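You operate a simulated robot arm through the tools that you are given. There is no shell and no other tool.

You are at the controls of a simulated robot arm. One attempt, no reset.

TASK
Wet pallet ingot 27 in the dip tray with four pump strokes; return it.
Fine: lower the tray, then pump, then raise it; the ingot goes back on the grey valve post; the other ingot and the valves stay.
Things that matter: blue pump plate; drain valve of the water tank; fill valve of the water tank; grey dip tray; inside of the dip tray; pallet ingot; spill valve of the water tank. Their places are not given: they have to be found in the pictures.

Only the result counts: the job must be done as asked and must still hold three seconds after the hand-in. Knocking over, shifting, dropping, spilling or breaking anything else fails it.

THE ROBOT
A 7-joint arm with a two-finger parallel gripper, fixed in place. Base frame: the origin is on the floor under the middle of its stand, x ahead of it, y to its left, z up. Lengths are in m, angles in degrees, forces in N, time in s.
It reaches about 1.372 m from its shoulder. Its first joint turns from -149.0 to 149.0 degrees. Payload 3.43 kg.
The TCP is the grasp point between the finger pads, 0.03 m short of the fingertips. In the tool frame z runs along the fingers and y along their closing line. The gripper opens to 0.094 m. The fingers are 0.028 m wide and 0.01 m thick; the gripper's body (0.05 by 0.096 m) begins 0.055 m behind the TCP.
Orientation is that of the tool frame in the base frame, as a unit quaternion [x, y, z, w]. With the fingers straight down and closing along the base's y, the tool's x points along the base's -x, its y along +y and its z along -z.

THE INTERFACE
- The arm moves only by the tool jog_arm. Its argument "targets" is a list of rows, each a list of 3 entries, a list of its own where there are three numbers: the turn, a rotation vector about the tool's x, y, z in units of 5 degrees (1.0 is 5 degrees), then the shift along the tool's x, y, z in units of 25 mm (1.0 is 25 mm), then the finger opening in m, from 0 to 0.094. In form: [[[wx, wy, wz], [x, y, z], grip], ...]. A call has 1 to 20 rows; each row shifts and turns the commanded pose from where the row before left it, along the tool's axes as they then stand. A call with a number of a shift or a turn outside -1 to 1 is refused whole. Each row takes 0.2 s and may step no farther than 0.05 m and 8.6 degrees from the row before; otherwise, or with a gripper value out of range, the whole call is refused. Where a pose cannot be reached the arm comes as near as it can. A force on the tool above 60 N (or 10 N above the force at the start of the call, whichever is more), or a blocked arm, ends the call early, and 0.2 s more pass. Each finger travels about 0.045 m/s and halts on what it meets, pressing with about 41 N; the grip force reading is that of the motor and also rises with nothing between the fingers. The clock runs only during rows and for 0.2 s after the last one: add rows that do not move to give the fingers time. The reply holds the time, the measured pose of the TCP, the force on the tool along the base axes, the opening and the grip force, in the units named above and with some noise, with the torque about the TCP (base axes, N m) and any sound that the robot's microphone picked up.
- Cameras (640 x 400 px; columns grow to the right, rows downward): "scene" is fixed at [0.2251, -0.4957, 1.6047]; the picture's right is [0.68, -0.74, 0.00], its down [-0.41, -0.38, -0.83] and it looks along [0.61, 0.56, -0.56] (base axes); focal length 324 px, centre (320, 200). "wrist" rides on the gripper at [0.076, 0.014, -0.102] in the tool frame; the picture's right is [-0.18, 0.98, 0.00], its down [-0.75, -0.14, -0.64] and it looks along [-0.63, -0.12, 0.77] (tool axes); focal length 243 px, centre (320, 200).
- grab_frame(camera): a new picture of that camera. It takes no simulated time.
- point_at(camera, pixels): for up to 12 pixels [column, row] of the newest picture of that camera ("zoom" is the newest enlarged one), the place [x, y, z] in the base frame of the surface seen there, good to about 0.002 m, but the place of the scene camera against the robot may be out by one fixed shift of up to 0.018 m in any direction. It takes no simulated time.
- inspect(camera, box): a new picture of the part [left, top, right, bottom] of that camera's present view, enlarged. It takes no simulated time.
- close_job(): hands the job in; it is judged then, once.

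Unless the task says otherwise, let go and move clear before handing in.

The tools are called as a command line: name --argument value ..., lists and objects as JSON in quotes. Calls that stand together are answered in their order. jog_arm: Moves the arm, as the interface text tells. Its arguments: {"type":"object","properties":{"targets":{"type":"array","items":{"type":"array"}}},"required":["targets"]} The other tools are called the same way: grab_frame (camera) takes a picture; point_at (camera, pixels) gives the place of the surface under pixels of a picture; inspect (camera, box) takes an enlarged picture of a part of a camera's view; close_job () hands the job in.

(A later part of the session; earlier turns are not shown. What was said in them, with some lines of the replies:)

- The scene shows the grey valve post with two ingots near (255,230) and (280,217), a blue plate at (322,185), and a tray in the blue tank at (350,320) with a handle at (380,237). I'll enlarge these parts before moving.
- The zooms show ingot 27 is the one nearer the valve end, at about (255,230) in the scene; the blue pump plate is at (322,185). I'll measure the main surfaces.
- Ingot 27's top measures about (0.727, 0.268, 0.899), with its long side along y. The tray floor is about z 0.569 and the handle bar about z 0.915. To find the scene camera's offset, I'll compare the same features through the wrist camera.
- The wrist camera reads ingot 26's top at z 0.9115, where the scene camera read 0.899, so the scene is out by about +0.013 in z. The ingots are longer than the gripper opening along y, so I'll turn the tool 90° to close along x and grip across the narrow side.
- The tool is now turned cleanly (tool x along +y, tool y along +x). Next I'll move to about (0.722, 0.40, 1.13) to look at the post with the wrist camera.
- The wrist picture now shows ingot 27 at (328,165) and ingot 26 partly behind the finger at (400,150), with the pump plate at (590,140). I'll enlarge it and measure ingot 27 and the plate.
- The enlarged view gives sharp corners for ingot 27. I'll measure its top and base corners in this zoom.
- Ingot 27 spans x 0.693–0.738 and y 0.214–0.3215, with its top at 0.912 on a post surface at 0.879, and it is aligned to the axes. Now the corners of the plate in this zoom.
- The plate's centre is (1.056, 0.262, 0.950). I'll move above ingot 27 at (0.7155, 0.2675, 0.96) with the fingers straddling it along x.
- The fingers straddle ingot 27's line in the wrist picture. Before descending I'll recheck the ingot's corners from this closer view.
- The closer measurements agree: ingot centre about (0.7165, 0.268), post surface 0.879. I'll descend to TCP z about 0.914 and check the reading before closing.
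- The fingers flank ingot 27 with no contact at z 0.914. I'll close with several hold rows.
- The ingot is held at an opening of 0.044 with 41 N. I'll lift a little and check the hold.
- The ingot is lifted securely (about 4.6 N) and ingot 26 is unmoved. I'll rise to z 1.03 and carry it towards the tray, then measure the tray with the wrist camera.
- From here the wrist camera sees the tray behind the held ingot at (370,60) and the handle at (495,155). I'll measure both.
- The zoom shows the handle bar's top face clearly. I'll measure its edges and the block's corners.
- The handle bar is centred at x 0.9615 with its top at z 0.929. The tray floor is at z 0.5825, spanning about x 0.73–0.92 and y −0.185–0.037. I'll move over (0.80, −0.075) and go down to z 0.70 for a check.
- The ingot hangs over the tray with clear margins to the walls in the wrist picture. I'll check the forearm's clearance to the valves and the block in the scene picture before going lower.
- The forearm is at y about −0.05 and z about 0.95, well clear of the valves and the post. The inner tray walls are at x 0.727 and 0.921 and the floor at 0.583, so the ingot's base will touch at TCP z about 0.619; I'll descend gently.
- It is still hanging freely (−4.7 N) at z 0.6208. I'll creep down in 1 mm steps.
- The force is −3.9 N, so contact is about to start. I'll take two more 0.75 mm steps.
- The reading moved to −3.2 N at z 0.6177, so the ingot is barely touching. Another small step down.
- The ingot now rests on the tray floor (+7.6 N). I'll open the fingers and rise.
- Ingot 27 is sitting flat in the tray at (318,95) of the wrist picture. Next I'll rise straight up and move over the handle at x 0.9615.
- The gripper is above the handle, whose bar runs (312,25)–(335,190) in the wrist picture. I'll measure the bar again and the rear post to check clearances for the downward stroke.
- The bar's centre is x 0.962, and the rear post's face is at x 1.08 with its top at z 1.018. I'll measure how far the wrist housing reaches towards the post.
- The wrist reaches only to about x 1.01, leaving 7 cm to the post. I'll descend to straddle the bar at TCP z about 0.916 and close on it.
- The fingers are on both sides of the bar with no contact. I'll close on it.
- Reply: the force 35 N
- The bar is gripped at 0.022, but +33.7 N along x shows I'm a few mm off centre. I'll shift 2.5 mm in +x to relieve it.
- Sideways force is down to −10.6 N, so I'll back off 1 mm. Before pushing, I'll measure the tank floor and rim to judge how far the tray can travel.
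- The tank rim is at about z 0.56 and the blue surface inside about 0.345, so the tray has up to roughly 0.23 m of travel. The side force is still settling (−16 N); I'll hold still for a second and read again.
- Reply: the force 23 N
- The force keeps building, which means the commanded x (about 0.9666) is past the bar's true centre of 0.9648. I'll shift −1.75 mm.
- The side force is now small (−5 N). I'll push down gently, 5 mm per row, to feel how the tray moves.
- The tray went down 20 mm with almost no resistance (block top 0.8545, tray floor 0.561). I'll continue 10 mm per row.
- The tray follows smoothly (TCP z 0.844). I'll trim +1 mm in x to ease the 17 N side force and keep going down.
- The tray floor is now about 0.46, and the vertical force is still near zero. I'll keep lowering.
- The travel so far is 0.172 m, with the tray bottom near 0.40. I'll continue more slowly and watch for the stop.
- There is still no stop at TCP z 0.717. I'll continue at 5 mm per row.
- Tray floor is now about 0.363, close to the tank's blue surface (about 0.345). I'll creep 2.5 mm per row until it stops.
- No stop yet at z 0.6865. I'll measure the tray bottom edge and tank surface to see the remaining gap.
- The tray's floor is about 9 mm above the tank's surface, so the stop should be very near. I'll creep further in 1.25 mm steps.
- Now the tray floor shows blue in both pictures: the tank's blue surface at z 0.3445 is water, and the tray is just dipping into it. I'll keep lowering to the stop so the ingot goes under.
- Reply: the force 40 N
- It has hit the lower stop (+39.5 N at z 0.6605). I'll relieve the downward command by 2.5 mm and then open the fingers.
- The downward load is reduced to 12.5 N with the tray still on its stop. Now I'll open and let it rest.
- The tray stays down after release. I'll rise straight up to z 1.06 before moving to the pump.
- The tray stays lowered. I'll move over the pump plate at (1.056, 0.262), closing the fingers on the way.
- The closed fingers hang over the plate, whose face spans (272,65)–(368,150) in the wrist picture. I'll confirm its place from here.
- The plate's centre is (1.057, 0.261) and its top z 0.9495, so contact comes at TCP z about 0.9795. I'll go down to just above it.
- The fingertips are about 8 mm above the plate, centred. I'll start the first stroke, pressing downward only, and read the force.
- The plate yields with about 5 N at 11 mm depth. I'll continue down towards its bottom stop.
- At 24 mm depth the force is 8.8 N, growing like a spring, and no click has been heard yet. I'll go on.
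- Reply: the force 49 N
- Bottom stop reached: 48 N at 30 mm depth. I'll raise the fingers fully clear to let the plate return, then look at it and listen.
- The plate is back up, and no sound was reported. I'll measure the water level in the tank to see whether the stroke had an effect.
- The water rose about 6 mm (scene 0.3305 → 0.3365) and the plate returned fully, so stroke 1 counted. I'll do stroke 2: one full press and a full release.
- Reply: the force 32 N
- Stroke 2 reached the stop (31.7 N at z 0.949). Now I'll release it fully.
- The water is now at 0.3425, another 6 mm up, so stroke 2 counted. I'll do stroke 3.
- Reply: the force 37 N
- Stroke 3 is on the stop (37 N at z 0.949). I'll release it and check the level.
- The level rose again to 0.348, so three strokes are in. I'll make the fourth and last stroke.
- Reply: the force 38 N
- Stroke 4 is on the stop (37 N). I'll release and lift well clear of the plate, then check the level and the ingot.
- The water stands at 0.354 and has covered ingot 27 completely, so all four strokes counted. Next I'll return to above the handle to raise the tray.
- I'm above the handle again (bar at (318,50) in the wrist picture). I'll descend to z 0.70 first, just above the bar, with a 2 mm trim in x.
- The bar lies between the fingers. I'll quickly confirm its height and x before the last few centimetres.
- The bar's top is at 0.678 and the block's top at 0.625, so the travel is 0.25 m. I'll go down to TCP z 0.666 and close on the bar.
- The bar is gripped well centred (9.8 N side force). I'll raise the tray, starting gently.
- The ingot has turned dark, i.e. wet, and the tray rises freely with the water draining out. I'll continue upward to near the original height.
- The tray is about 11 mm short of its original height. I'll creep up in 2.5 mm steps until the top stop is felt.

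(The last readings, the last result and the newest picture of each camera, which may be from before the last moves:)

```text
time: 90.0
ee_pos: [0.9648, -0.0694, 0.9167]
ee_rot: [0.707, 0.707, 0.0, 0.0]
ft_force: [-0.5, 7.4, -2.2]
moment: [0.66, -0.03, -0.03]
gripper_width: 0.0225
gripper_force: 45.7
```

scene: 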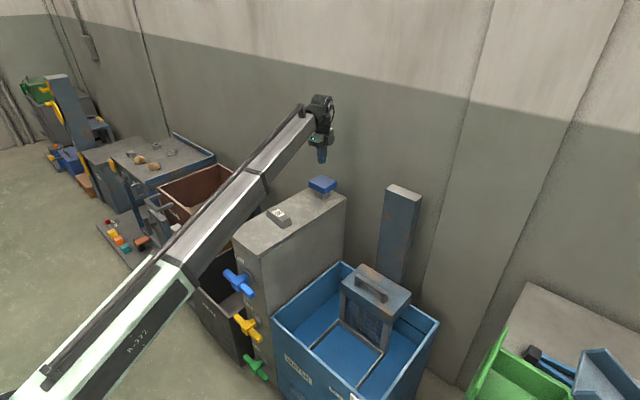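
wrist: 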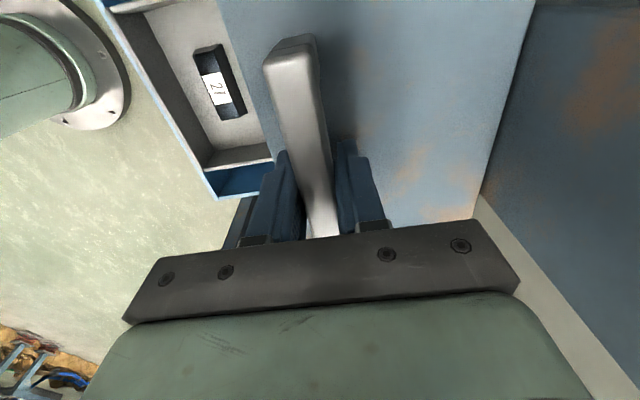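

grab_frame --camera "wrist"

point_at --camera "wrist" --pixels '[[420, 80], [290, 70], [400, 60], [470, 60], [190, 40]]'

jog_arm --targets '[[[0, 0, 0], [0, 0, -0.06], 0.01], [[0, 0, 0], [0, 0, -0.06], 0.01], [[0, 0, 0], [0, 0, 0], 0.01]]'

```text
taken
```

wrist: 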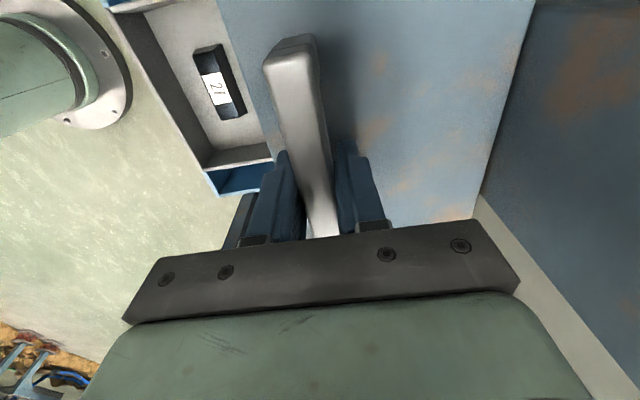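

```text
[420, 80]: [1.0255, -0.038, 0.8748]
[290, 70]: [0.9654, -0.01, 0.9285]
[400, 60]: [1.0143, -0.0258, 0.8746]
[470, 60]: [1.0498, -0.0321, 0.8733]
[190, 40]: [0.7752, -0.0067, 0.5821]
```

```text
time: 90.8
ee_pos: [0.966, -0.0682, 0.9163]
ee_rot: [0.707, 0.707, -0.001, -0.001]
ft_force: [-2.9, 6.1, -34.0]
moment: [0.06, -0.28, 0.03]
gripper_width: 0.0225
gripper_force: 45.7
```

The block's top is back at 0.8745, its starting height, and −34 N shows it is against the top stop. I'll relieve that by 2.5 mm and then open.

jog_arm --targets '[[[0, 0, 0], [0, 0, 0.1], 0.01], [[0, 0, 0], [0, 0, 0], 0.01]]'

```text
time: 91.4
ee_pos: [0.965, -0.0686, 0.9166]
ee_rot: [0.707, 0.707, 0.0, 0.0]
ft_force: [-6.3, 7.6, -13.4]
moment: [-0.31, 0.12, -0.05]
gripper_width: 0.0226
gripper_force: 45.2
```

The upward load is down to 13 N. I'll open the fingers and check that the tray holds its height.

jog_arm --targets '[[[0, 0, 0], [0, 0, 0], 0.03], [[0, 0, 0], [0, 0, 0], 0.045], [[0, 0, 0], [0, 0, 0], 0.06], [[0, 0, 0], [0, 0, 0], 0.06], [[0, 0, 0], [0, 0, -0.4], 0.06], [[0, 0, 0], [0, 0, -0.8], 0.06], [[0, 0, 0], [0, 0, -1], 0.06], [[0, 0, 0], [0, 0, -1], 0.06], [[0, 0, 0], [0, 0, -1], 0.07], [[0, 0, 0], [0, 0, 0], 0.08]]'

grab_frame --camera "wrist"

grab_frame --camera "scene"

```text
time: 93.6
ee_pos: [0.9645, -0.0676, 1.0221]
ee_rot: [0.707, 0.707, 0.0, 0.0]
ft_force: [0.3, 0.4, -0.6]
moment: [-0.02, 0.0, -0.01]
gripper_width: 0.0799
gripper_force: 0.1
```

```text
taken
```

wrist: 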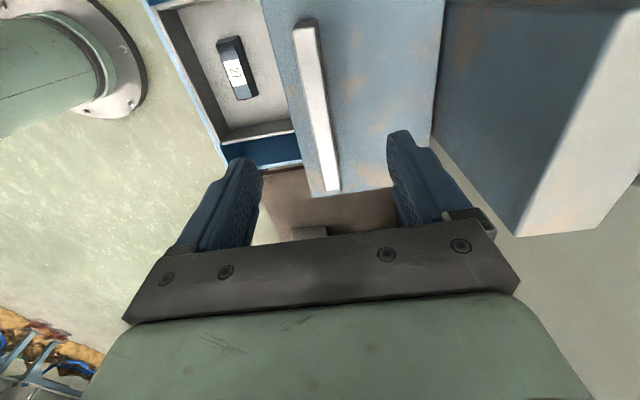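

```text
taken
```

scene: 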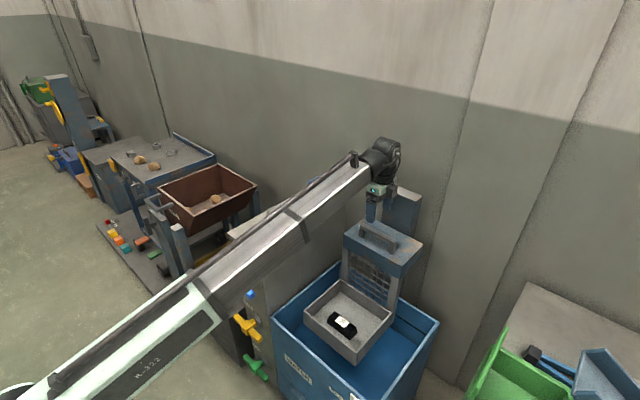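

The tray holds at the top. I'll move over the ingot in the tray, go down to z 0.72, and measure where it now lies.

point_at --camera "wrist" --pixels '[[400, 60], [315, 100], [240, 60]]'

jog_arm --targets '[[[0, 0, 0], [-0.03, -0.7, 0], 0.08], [[0, 0, 0], [-0.03, -0.98, 0], 0.08], [[0, 0, 0], [-0.03, -0.98, 0], 0.08], [[0, 0, 0], [-0.03, -0.98, 0], 0.08], [[0, 0, 0], [-0.03, -0.98, 0], 0.08], [[0, 0, 0], [-0.03, -0.98, 0], 0.08], [[0, 0, 0], [-0.02, -0.98, 0], 0.08], [[0, 0, 0], [0, 0, 0.6], 0.08], [[0, 0, 0], [0, 0, 1], 0.08], [[0, 0, 0], [0, 0, 1], 0.08], [[0, 0, 0], [0, 0, 1], 0.08], [[0, 0, 0], [0, 0, 1], 0.08], [[0, 0, 0], [0, 0, 1], 0.08], [[0, 0, 0], [0, 0, 1], 0.08], [[0, 0, 0], [0, 0, 1], 0.08], [[0, 0, 0], [0, 0, 1], 0.08], [[0, 0, 0], [0, 0, 1], 0.08], [[0, 0, 0], [0, 0, 1], 0.08], [[0, 0, 0], [0, 0, 1], 0.08], [[0, 0, 0], [0, 0, 0], 0.08]]'

grab_frame --camera "wrist"

```text
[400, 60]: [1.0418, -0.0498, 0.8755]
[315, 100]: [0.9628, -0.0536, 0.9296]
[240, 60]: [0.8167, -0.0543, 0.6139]
```

```text
time: 97.8
ee_pos: [0.8004, -0.0738, 0.7324]
ee_rot: [0.707, 0.707, 0.0, -0.001]
ft_force: [0.8, -0.4, -0.9]
moment: [-0.05, 0.03, -0.02]
gripper_width: 0.0799
gripper_force: 0.1
```

```text
taken
```

wrist: 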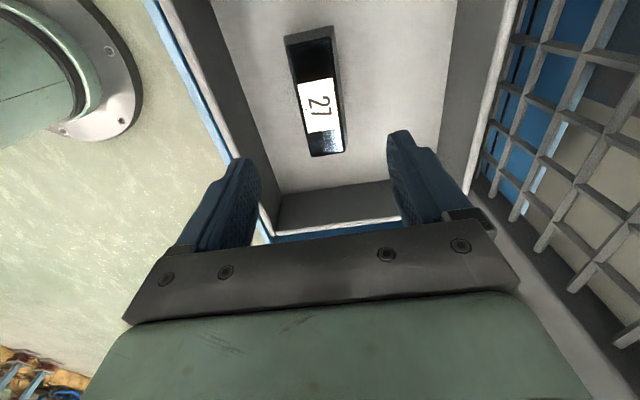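

The wet ingot lies at (316,92) of the wrist picture, apparently unmoved. I'll enlarge and measure its corners.

inspect --camera "wrist" --box '[250, 10, 390, 170]'

point_at --camera "wrist" --pixels '[[288, 46], [330, 38], [341, 148], [313, 154], [318, 100], [284, 34], [333, 25], [346, 150], [260, 100], [370, 80]]'

```text
2.50 times, centred on (320, 90) of wrist
```

zoom: 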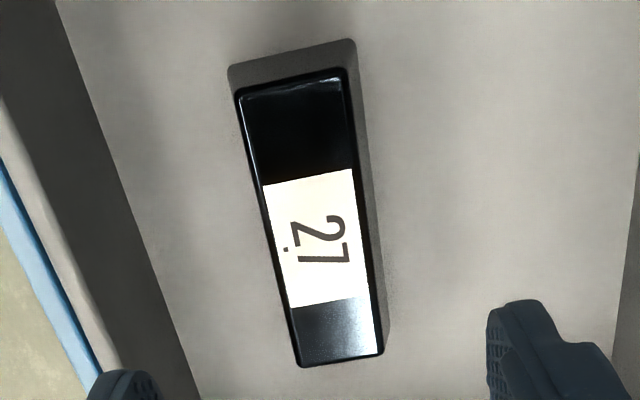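

```text
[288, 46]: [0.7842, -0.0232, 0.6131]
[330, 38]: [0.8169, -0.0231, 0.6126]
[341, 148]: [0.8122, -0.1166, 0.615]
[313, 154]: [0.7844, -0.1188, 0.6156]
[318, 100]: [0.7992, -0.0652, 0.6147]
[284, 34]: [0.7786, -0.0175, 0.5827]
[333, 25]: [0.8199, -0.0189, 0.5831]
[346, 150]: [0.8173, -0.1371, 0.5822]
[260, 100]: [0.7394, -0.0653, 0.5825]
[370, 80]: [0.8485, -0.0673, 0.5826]
```

The ingot is at (0.7995, −0.072), still aligned to the axes, on the floor at 0.5825. I'll descend to TCP z about 0.618 and grip it as before.

jog_arm --targets '[[[0, 0, 0], [0, 0, 0.9], 0.08], [[0, 0, 0], [0, 0, 0.9], 0.08], [[0, 0, 0], [0, 0, 0.9], 0.08], [[0, 0, 0], [0, 0, 0.9], 0.08], [[0, 0, 0], [0, 0, 0.6], 0.08], [[0, 0, 0], [0, 0, 0.37], 0.08], [[0, 0, 0], [0, 0, 0], 0.08]]'

grab_frame --camera "wrist"

```text
time: 99.4
ee_pos: [0.8008, -0.0742, 0.6172]
ee_rot: [0.707, 0.707, 0.001, 0.0]
ft_force: [0.3, 0.3, 1.5]
moment: [-0.04, -0.01, -0.01]
gripper_width: 0.0799
gripper_force: 0.1
```

```text
taken
```

wrist: 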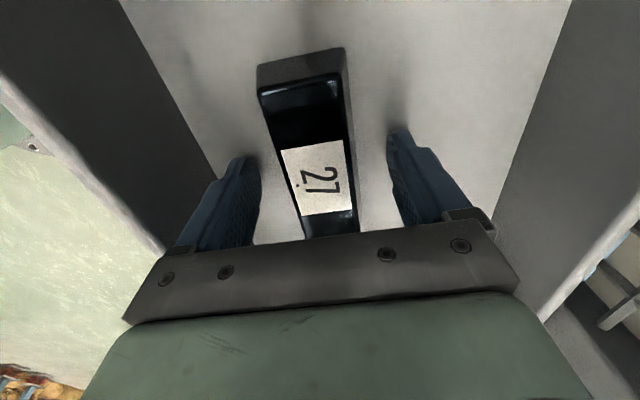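

The fingers flank the ingot without contact. I'll close and check the grip.

jog_arm --targets '[[[0, 0, 0], [0, 0, 0], 0.02], [[0, 0, 0], [0, 0, 0], 0.02], [[0, 0, 0], [0, 0, 0], 0.02], [[0, 0, 0], [0, 0, 0], 0.02], [[0, 0, 0], [0, 0, 0], 0.02], [[0, 0, 0], [0, 0, 0], 0.02]]'

```text
time: 100.8
ee_pos: [0.7992, -0.0744, 0.6173]
ee_rot: [0.707, 0.707, 0.0, -0.001]
ft_force: [0.7, -1.2, -0.5]
moment: [-0.01, -0.02, 0.01]
gripper_width: 0.0438
gripper_force: 41.1
```

Gripped at 0.0438 with 41 N. I'll lift slowly inside the tray first and check for slip.

jog_arm --targets '[[[0, 0, 0], [0, 0, -0.2], 0.02], [[0, 0, 0], [0, 0, -0.3], 0.02], [[0, 0, 0], [0, 0, -0.4], 0.02], [[0, 0, 0], [0, 0, -0.5], 0.02], [[0, 0, 0], [0, 0, 0], 0.02], [[0, 0, 0], [0, 0, 0], 0.02]]'

grab_frame --camera "wrist"

inspect --camera "scene" --box '[300, 240, 420, 370]'

```text
time: 102.2
ee_pos: [0.7992, -0.0751, 0.6525]
ee_rot: [0.707, 0.707, 0.001, 0.0]
ft_force: [-0.2, 0.5, -3.7]
moment: [0.0, -0.03, 0.01]
gripper_width: 0.0441
gripper_force: 40.5
```

```text
taken
```

wrist: 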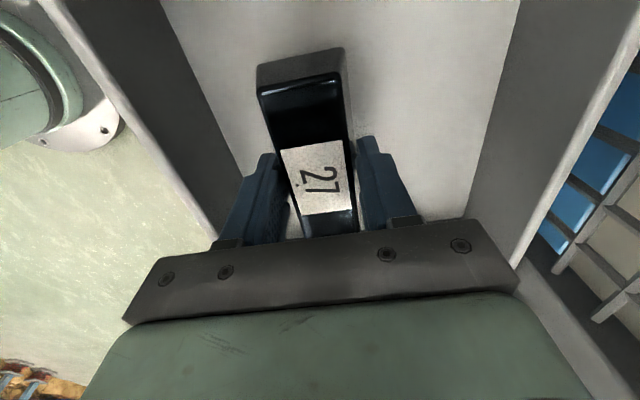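

```text
3.08 times, centred on (360, 305) of scene
```

zoom: 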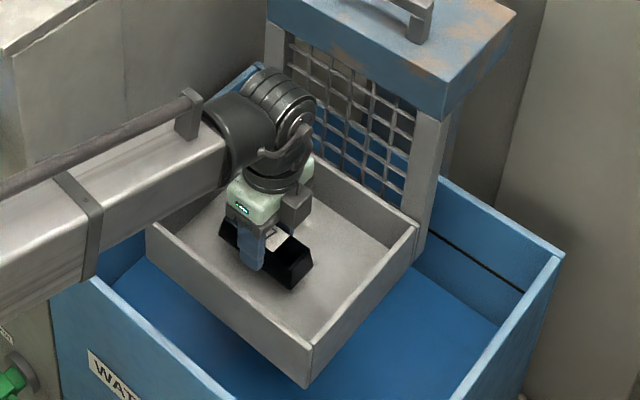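

The wet ingot is held without slip. I'll lift it straight up to z about 1.03.

jog_arm --targets '[[[0, 0, 0], [0, 0, -0.6], 0.02], [[0, 0, 0], [0, 0, -0.9], 0.02], [[0, 0, 0], [0, 0, -1], 0.02], [[0, 0, 0], [0, 0, -1], 0.02], [[0, 0, 0], [0, 0, -1], 0.02], [[0, 0, 0], [0, 0, -1], 0.02], [[0, 0, 0], [0, 0, -1], 0.02], [[0, 0, 0], [0, 0, -1], 0.02], [[0, 0, 0], [0, 0, -1], 0.02], [[0, 0, 0], [0, 0, -1], 0.02], [[0, 0, 0], [0, 0, -1], 0.02], [[0, 0, 0], [0, 0, -1], 0.02], [[0, 0, 0], [0, 0, -1], 0.02], [[0, 0, 0], [0, 0, -1], 0.02], [[0, 0, 0], [0, 0, -1], 0.02], [[0, 0, 0], [0, 0, -0.6], 0.02], [[0, 0, 0], [0, 0, 0], 0.02]]'

```text
time: 105.8
ee_pos: [0.7999, -0.0733, 1.0303]
ee_rot: [0.707, 0.707, 0.0, -0.001]
ft_force: [0.3, 0.0, -4.4]
moment: [-0.04, -0.01, -0.01]
gripper_width: 0.0437
gripper_force: 41.3
```

Held securely at z 1.03 (−4.4 N). I'll carry it back to over the original spot on the grey post, TCP (0.7165, 0.267).

jog_arm --targets '[[[0, 0, 0], [0.5, -0.12, 0], 0.02], [[0, 0, 0], [0.9, -0.22, 0], 0.02], [[0, 0, 0], [0.95, -0.23, 0], 0.02], [[0, 0, 0], [0.95, -0.23, 0], 0.02], [[0, 0, 0], [0.95, -0.23, 0], 0.02], [[0, 0, 0], [0.95, -0.23, 0], 0.02], [[0, 0, 0], [0.95, -0.23, 0], 0.02], [[0, 0, 0], [0.95, -0.23, 0], 0.02], [[0, 0, 0], [0.95, -0.23, 0], 0.02], [[0, 0, 0], [0.95, -0.23, 0], 0.02], [[0, 0, 0], [0.95, -0.23, 0], 0.02], [[0, 0, 0], [0.95, -0.23, 0], 0.02], [[0, 0, 0], [0.95, -0.23, 0], 0.02], [[0, 0, 0], [0.95, -0.23, 0], 0.02], [[0, 0, 0], [0.82, -0.236, 0], 0.02], [[0, 0, 0], [0, 0, 0], 0.02], [[0, 0, 0], [0, 0, 0], 0.02]]'

grab_frame --camera "wrist"

grab_frame --camera "scene"

```text
time: 109.4
ee_pos: [0.716, 0.2664, 1.0292]
ee_rot: [0.707, 0.707, 0.001, 0.0]
ft_force: [-0.3, 0.2, -3.7]
moment: [0.0, 0.0, -0.02]
gripper_width: 0.0435
gripper_force: 40.4
```

```text
taken
```

wrist: 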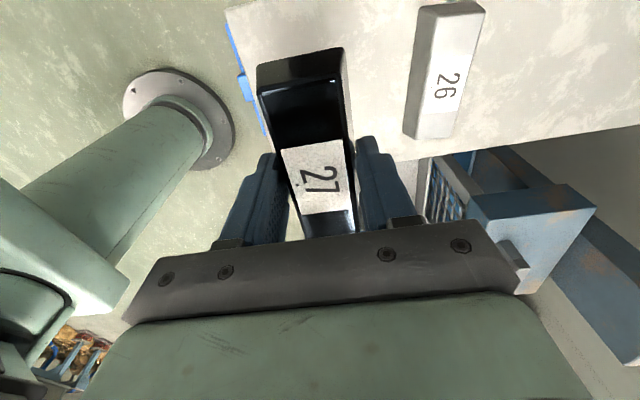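

```text
taken
```

scene: 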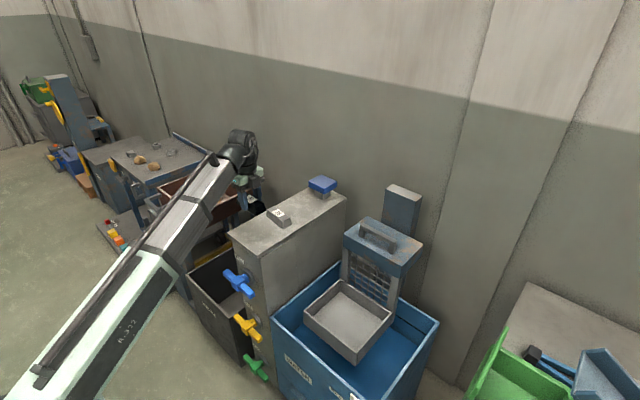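

The ingot is over its original place, with ingot 26 unmoved at (440,85). I'll lower to just above the post surface.

jog_arm --targets '[[[0, 0, 0], [0, 0, 0.8], 0.02], [[0, 0, 0], [0, 0, 0.9], 0.02], [[0, 0, 0], [0, 0, 0.9], 0.02], [[0, 0, 0], [0, 0, 0.9], 0.02], [[0, 0, 0], [0, 0, 0.6], 0.02], [[0, 0, 0], [0, 0, 0.3], 0.02], [[0, 0, 0], [0, 0, 0], 0.02]]'

inspect --camera "scene" --box '[190, 150, 330, 250]'

```text
time: 111.0
ee_pos: [0.7159, 0.2659, 0.9195]
ee_rot: [0.707, 0.707, 0.0, 0.0]
ft_force: [-1.1, 1.0, -3.9]
moment: [-0.02, 0.01, 0.01]
gripper_width: 0.0438
gripper_force: 41.5
```

```text
4.00 times, centred on (260, 200) of scene
```

zoom: 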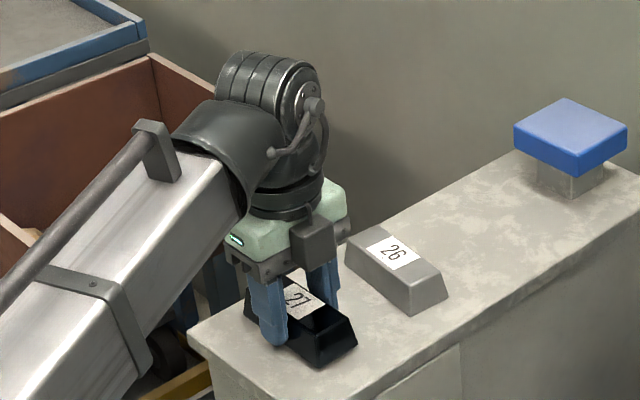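

A few mm remain (z 0.9195, still hanging at −3.9 N). I'll creep down in about 1 mm steps.

jog_arm --targets '[[[0, 0, 0], [0, 0, 0.05], 0.02], [[0, 0, 0], [0, 0, 0.05], 0.02], [[0, 0, 0], [0, 0, 0.05], 0.02], [[0, 0, 0], [0, 0, 0.03], 0.02], [[0, 0, 0], [0, 0, 0], 0.02]]'

```text
time: 112.2
ee_pos: [0.7158, 0.2663, 0.9155]
ee_rot: [0.706, 0.708, 0.0, 0.001]
ft_force: [-0.2, 1.2, -3.9]
moment: [-0.01, -0.02, 0.02]
gripper_width: 0.044
gripper_force: 40.6
```

jog_arm --targets '[[[0, 0, 0], [0, 0, 0.03], 0.02], [[0, 0, 0], [0, 0, 0.03], 0.02], [[0, 0, 0], [0, 0, 0], 0.02]]'

```text
time: 113.0
ee_pos: [0.7177, 0.2667, 0.9143]
ee_rot: [0.707, 0.707, 0.001, 0.0]
ft_force: [-0.6, 2.1, 15.1]
moment: [-0.17, -0.04, -0.03]
gripper_width: 0.0435
gripper_force: 41.1
```

Contact: +15 N with the ingot on the post. I'll ease 0.5 mm, open slowly, and rise straight up.

jog_arm --targets '[[[0, 0, 0], [0, 0, -0.02], 0.02], [[0, 0, 0], [0, 0, 0], 0.05], [[0, 0, 0], [0, 0, 0], 0.06], [[0, 0, 0], [0, 0, 0], 0.07], [[0, 0, 0], [0, 0, 0], 0.08], [[0, 0, 0], [0, 0, 0], 0.08], [[0, 0, 0], [0, 0, -0.3], 0.08], [[0, 0, 0], [0, 0, -0.7], 0.08], [[0, 0, 0], [0, 0, -1], 0.08], [[0, 0, 0], [0, 0, -1], 0.08], [[0, 0, 0], [0, 0, -1], 0.08], [[0, 0, 0], [0, 0, -1], 0.08], [[0, 0, 0], [0, 0, -1], 0.08], [[0, 0, 0], [0, 0, 0], 0.08]]'

grab_frame --camera "wrist"

grab_frame --camera "scene"

```text
time: 116.0
ee_pos: [0.7156, 0.2661, 1.0643]
ee_rot: [0.707, 0.707, -0.001, 0.0]
ft_force: [-0.4, -0.1, 0.0]
moment: [0.0, -0.03, -0.02]
gripper_width: 0.0799
gripper_force: 0.1
```

```text
taken
```

wrist: 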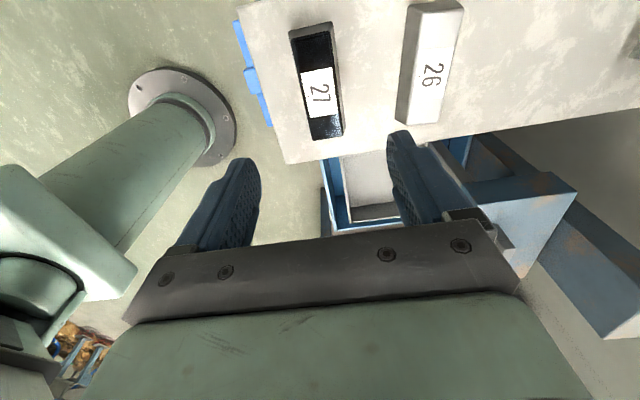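

```text
taken
```

scene: 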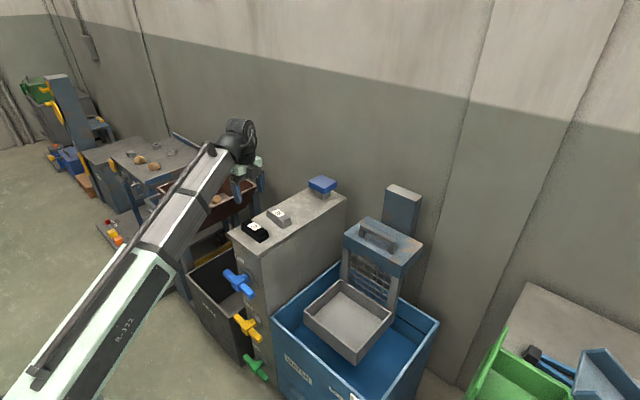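

Ingot 27, dark and wet, is back on the post next to 26, and the gripper is clear. I'll check it lies flat and that the tray, valves and ingot 26 are as they should be.

point_at --camera "wrist" --pixels '[[294, 43], [330, 36], [341, 130], [314, 136], [322, 95], [431, 75], [290, 32], [332, 23]]'

inspect --camera "scene" --box '[210, 160, 350, 250]'

inspect --camera "scene" --box '[160, 230, 320, 400]'

inspect --camera "scene" --box '[260, 170, 460, 400]'

point_at --camera "scene" --pixels '[[405, 225], [348, 315], [322, 183], [390, 360], [300, 330]]'

```text
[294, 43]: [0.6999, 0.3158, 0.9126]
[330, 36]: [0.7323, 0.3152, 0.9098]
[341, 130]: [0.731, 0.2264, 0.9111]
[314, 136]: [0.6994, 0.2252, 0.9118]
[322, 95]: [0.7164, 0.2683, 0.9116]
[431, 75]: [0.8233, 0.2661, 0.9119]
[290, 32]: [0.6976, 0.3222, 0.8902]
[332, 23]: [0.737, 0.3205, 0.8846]
```

```text
4.44 times, centred on (280, 205) of scene
```

zoom: 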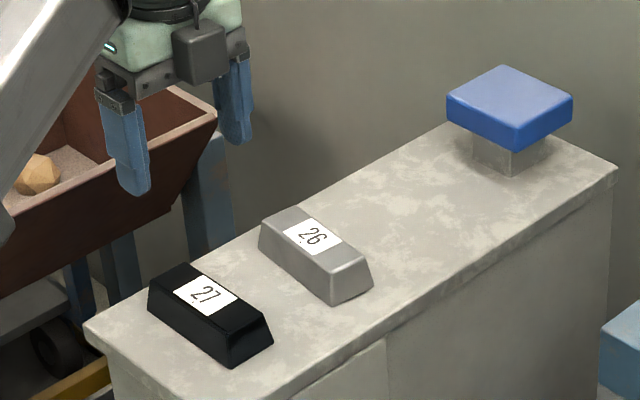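

```text
2.35 times, centred on (240, 315) of scene
```

zoom: 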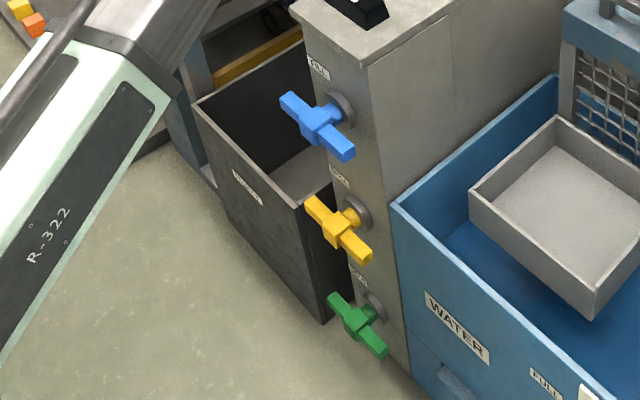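

```text
1.74 times, centred on (360, 285) of scene
```

zoom: 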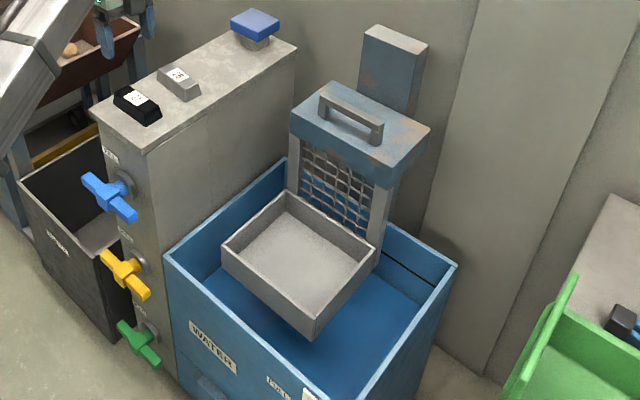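

```text
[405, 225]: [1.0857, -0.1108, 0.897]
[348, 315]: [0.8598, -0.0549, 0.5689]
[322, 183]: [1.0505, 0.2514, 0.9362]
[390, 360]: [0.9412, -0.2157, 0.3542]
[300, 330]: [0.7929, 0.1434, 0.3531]
```

Everything checks out:
- **Ingot 27:** it lies flat and wet at its original place, centre (0.716, 0.268), top 0.912.
- **Ingot 26, valves and plate:** the ingot and the three valves match the first pictures, and the plate is up.
- **Tray:** it is raised, with its floor at its starting height.
- **Gripper:** it is open and 12 cm clear.

I'm handing the job in.

close_job

```text
The job is handed in.
```

The job is handed in. Ingot 27 was wetted in the dip tray with four pump strokes and is back on the grey valve post.

- **Order:** I put the ingot in the tray, lowered the tray to its stop, pumped four times, raised the tray to its top stop, then took the ingot out.
- **Pump strokes:** each press reached the bottom stop, and the water rose about 6 mm each time. After the fourth stroke it covered the ingot, which has turned dark.
- **Final check:** the ingot lies flat where it started. The tray is raised, and ingot 26 and the three valves look the same as in the first pictures. The gripper is open and clear.

The hand-in reply gave no verdict, so I can't say how it was judged.
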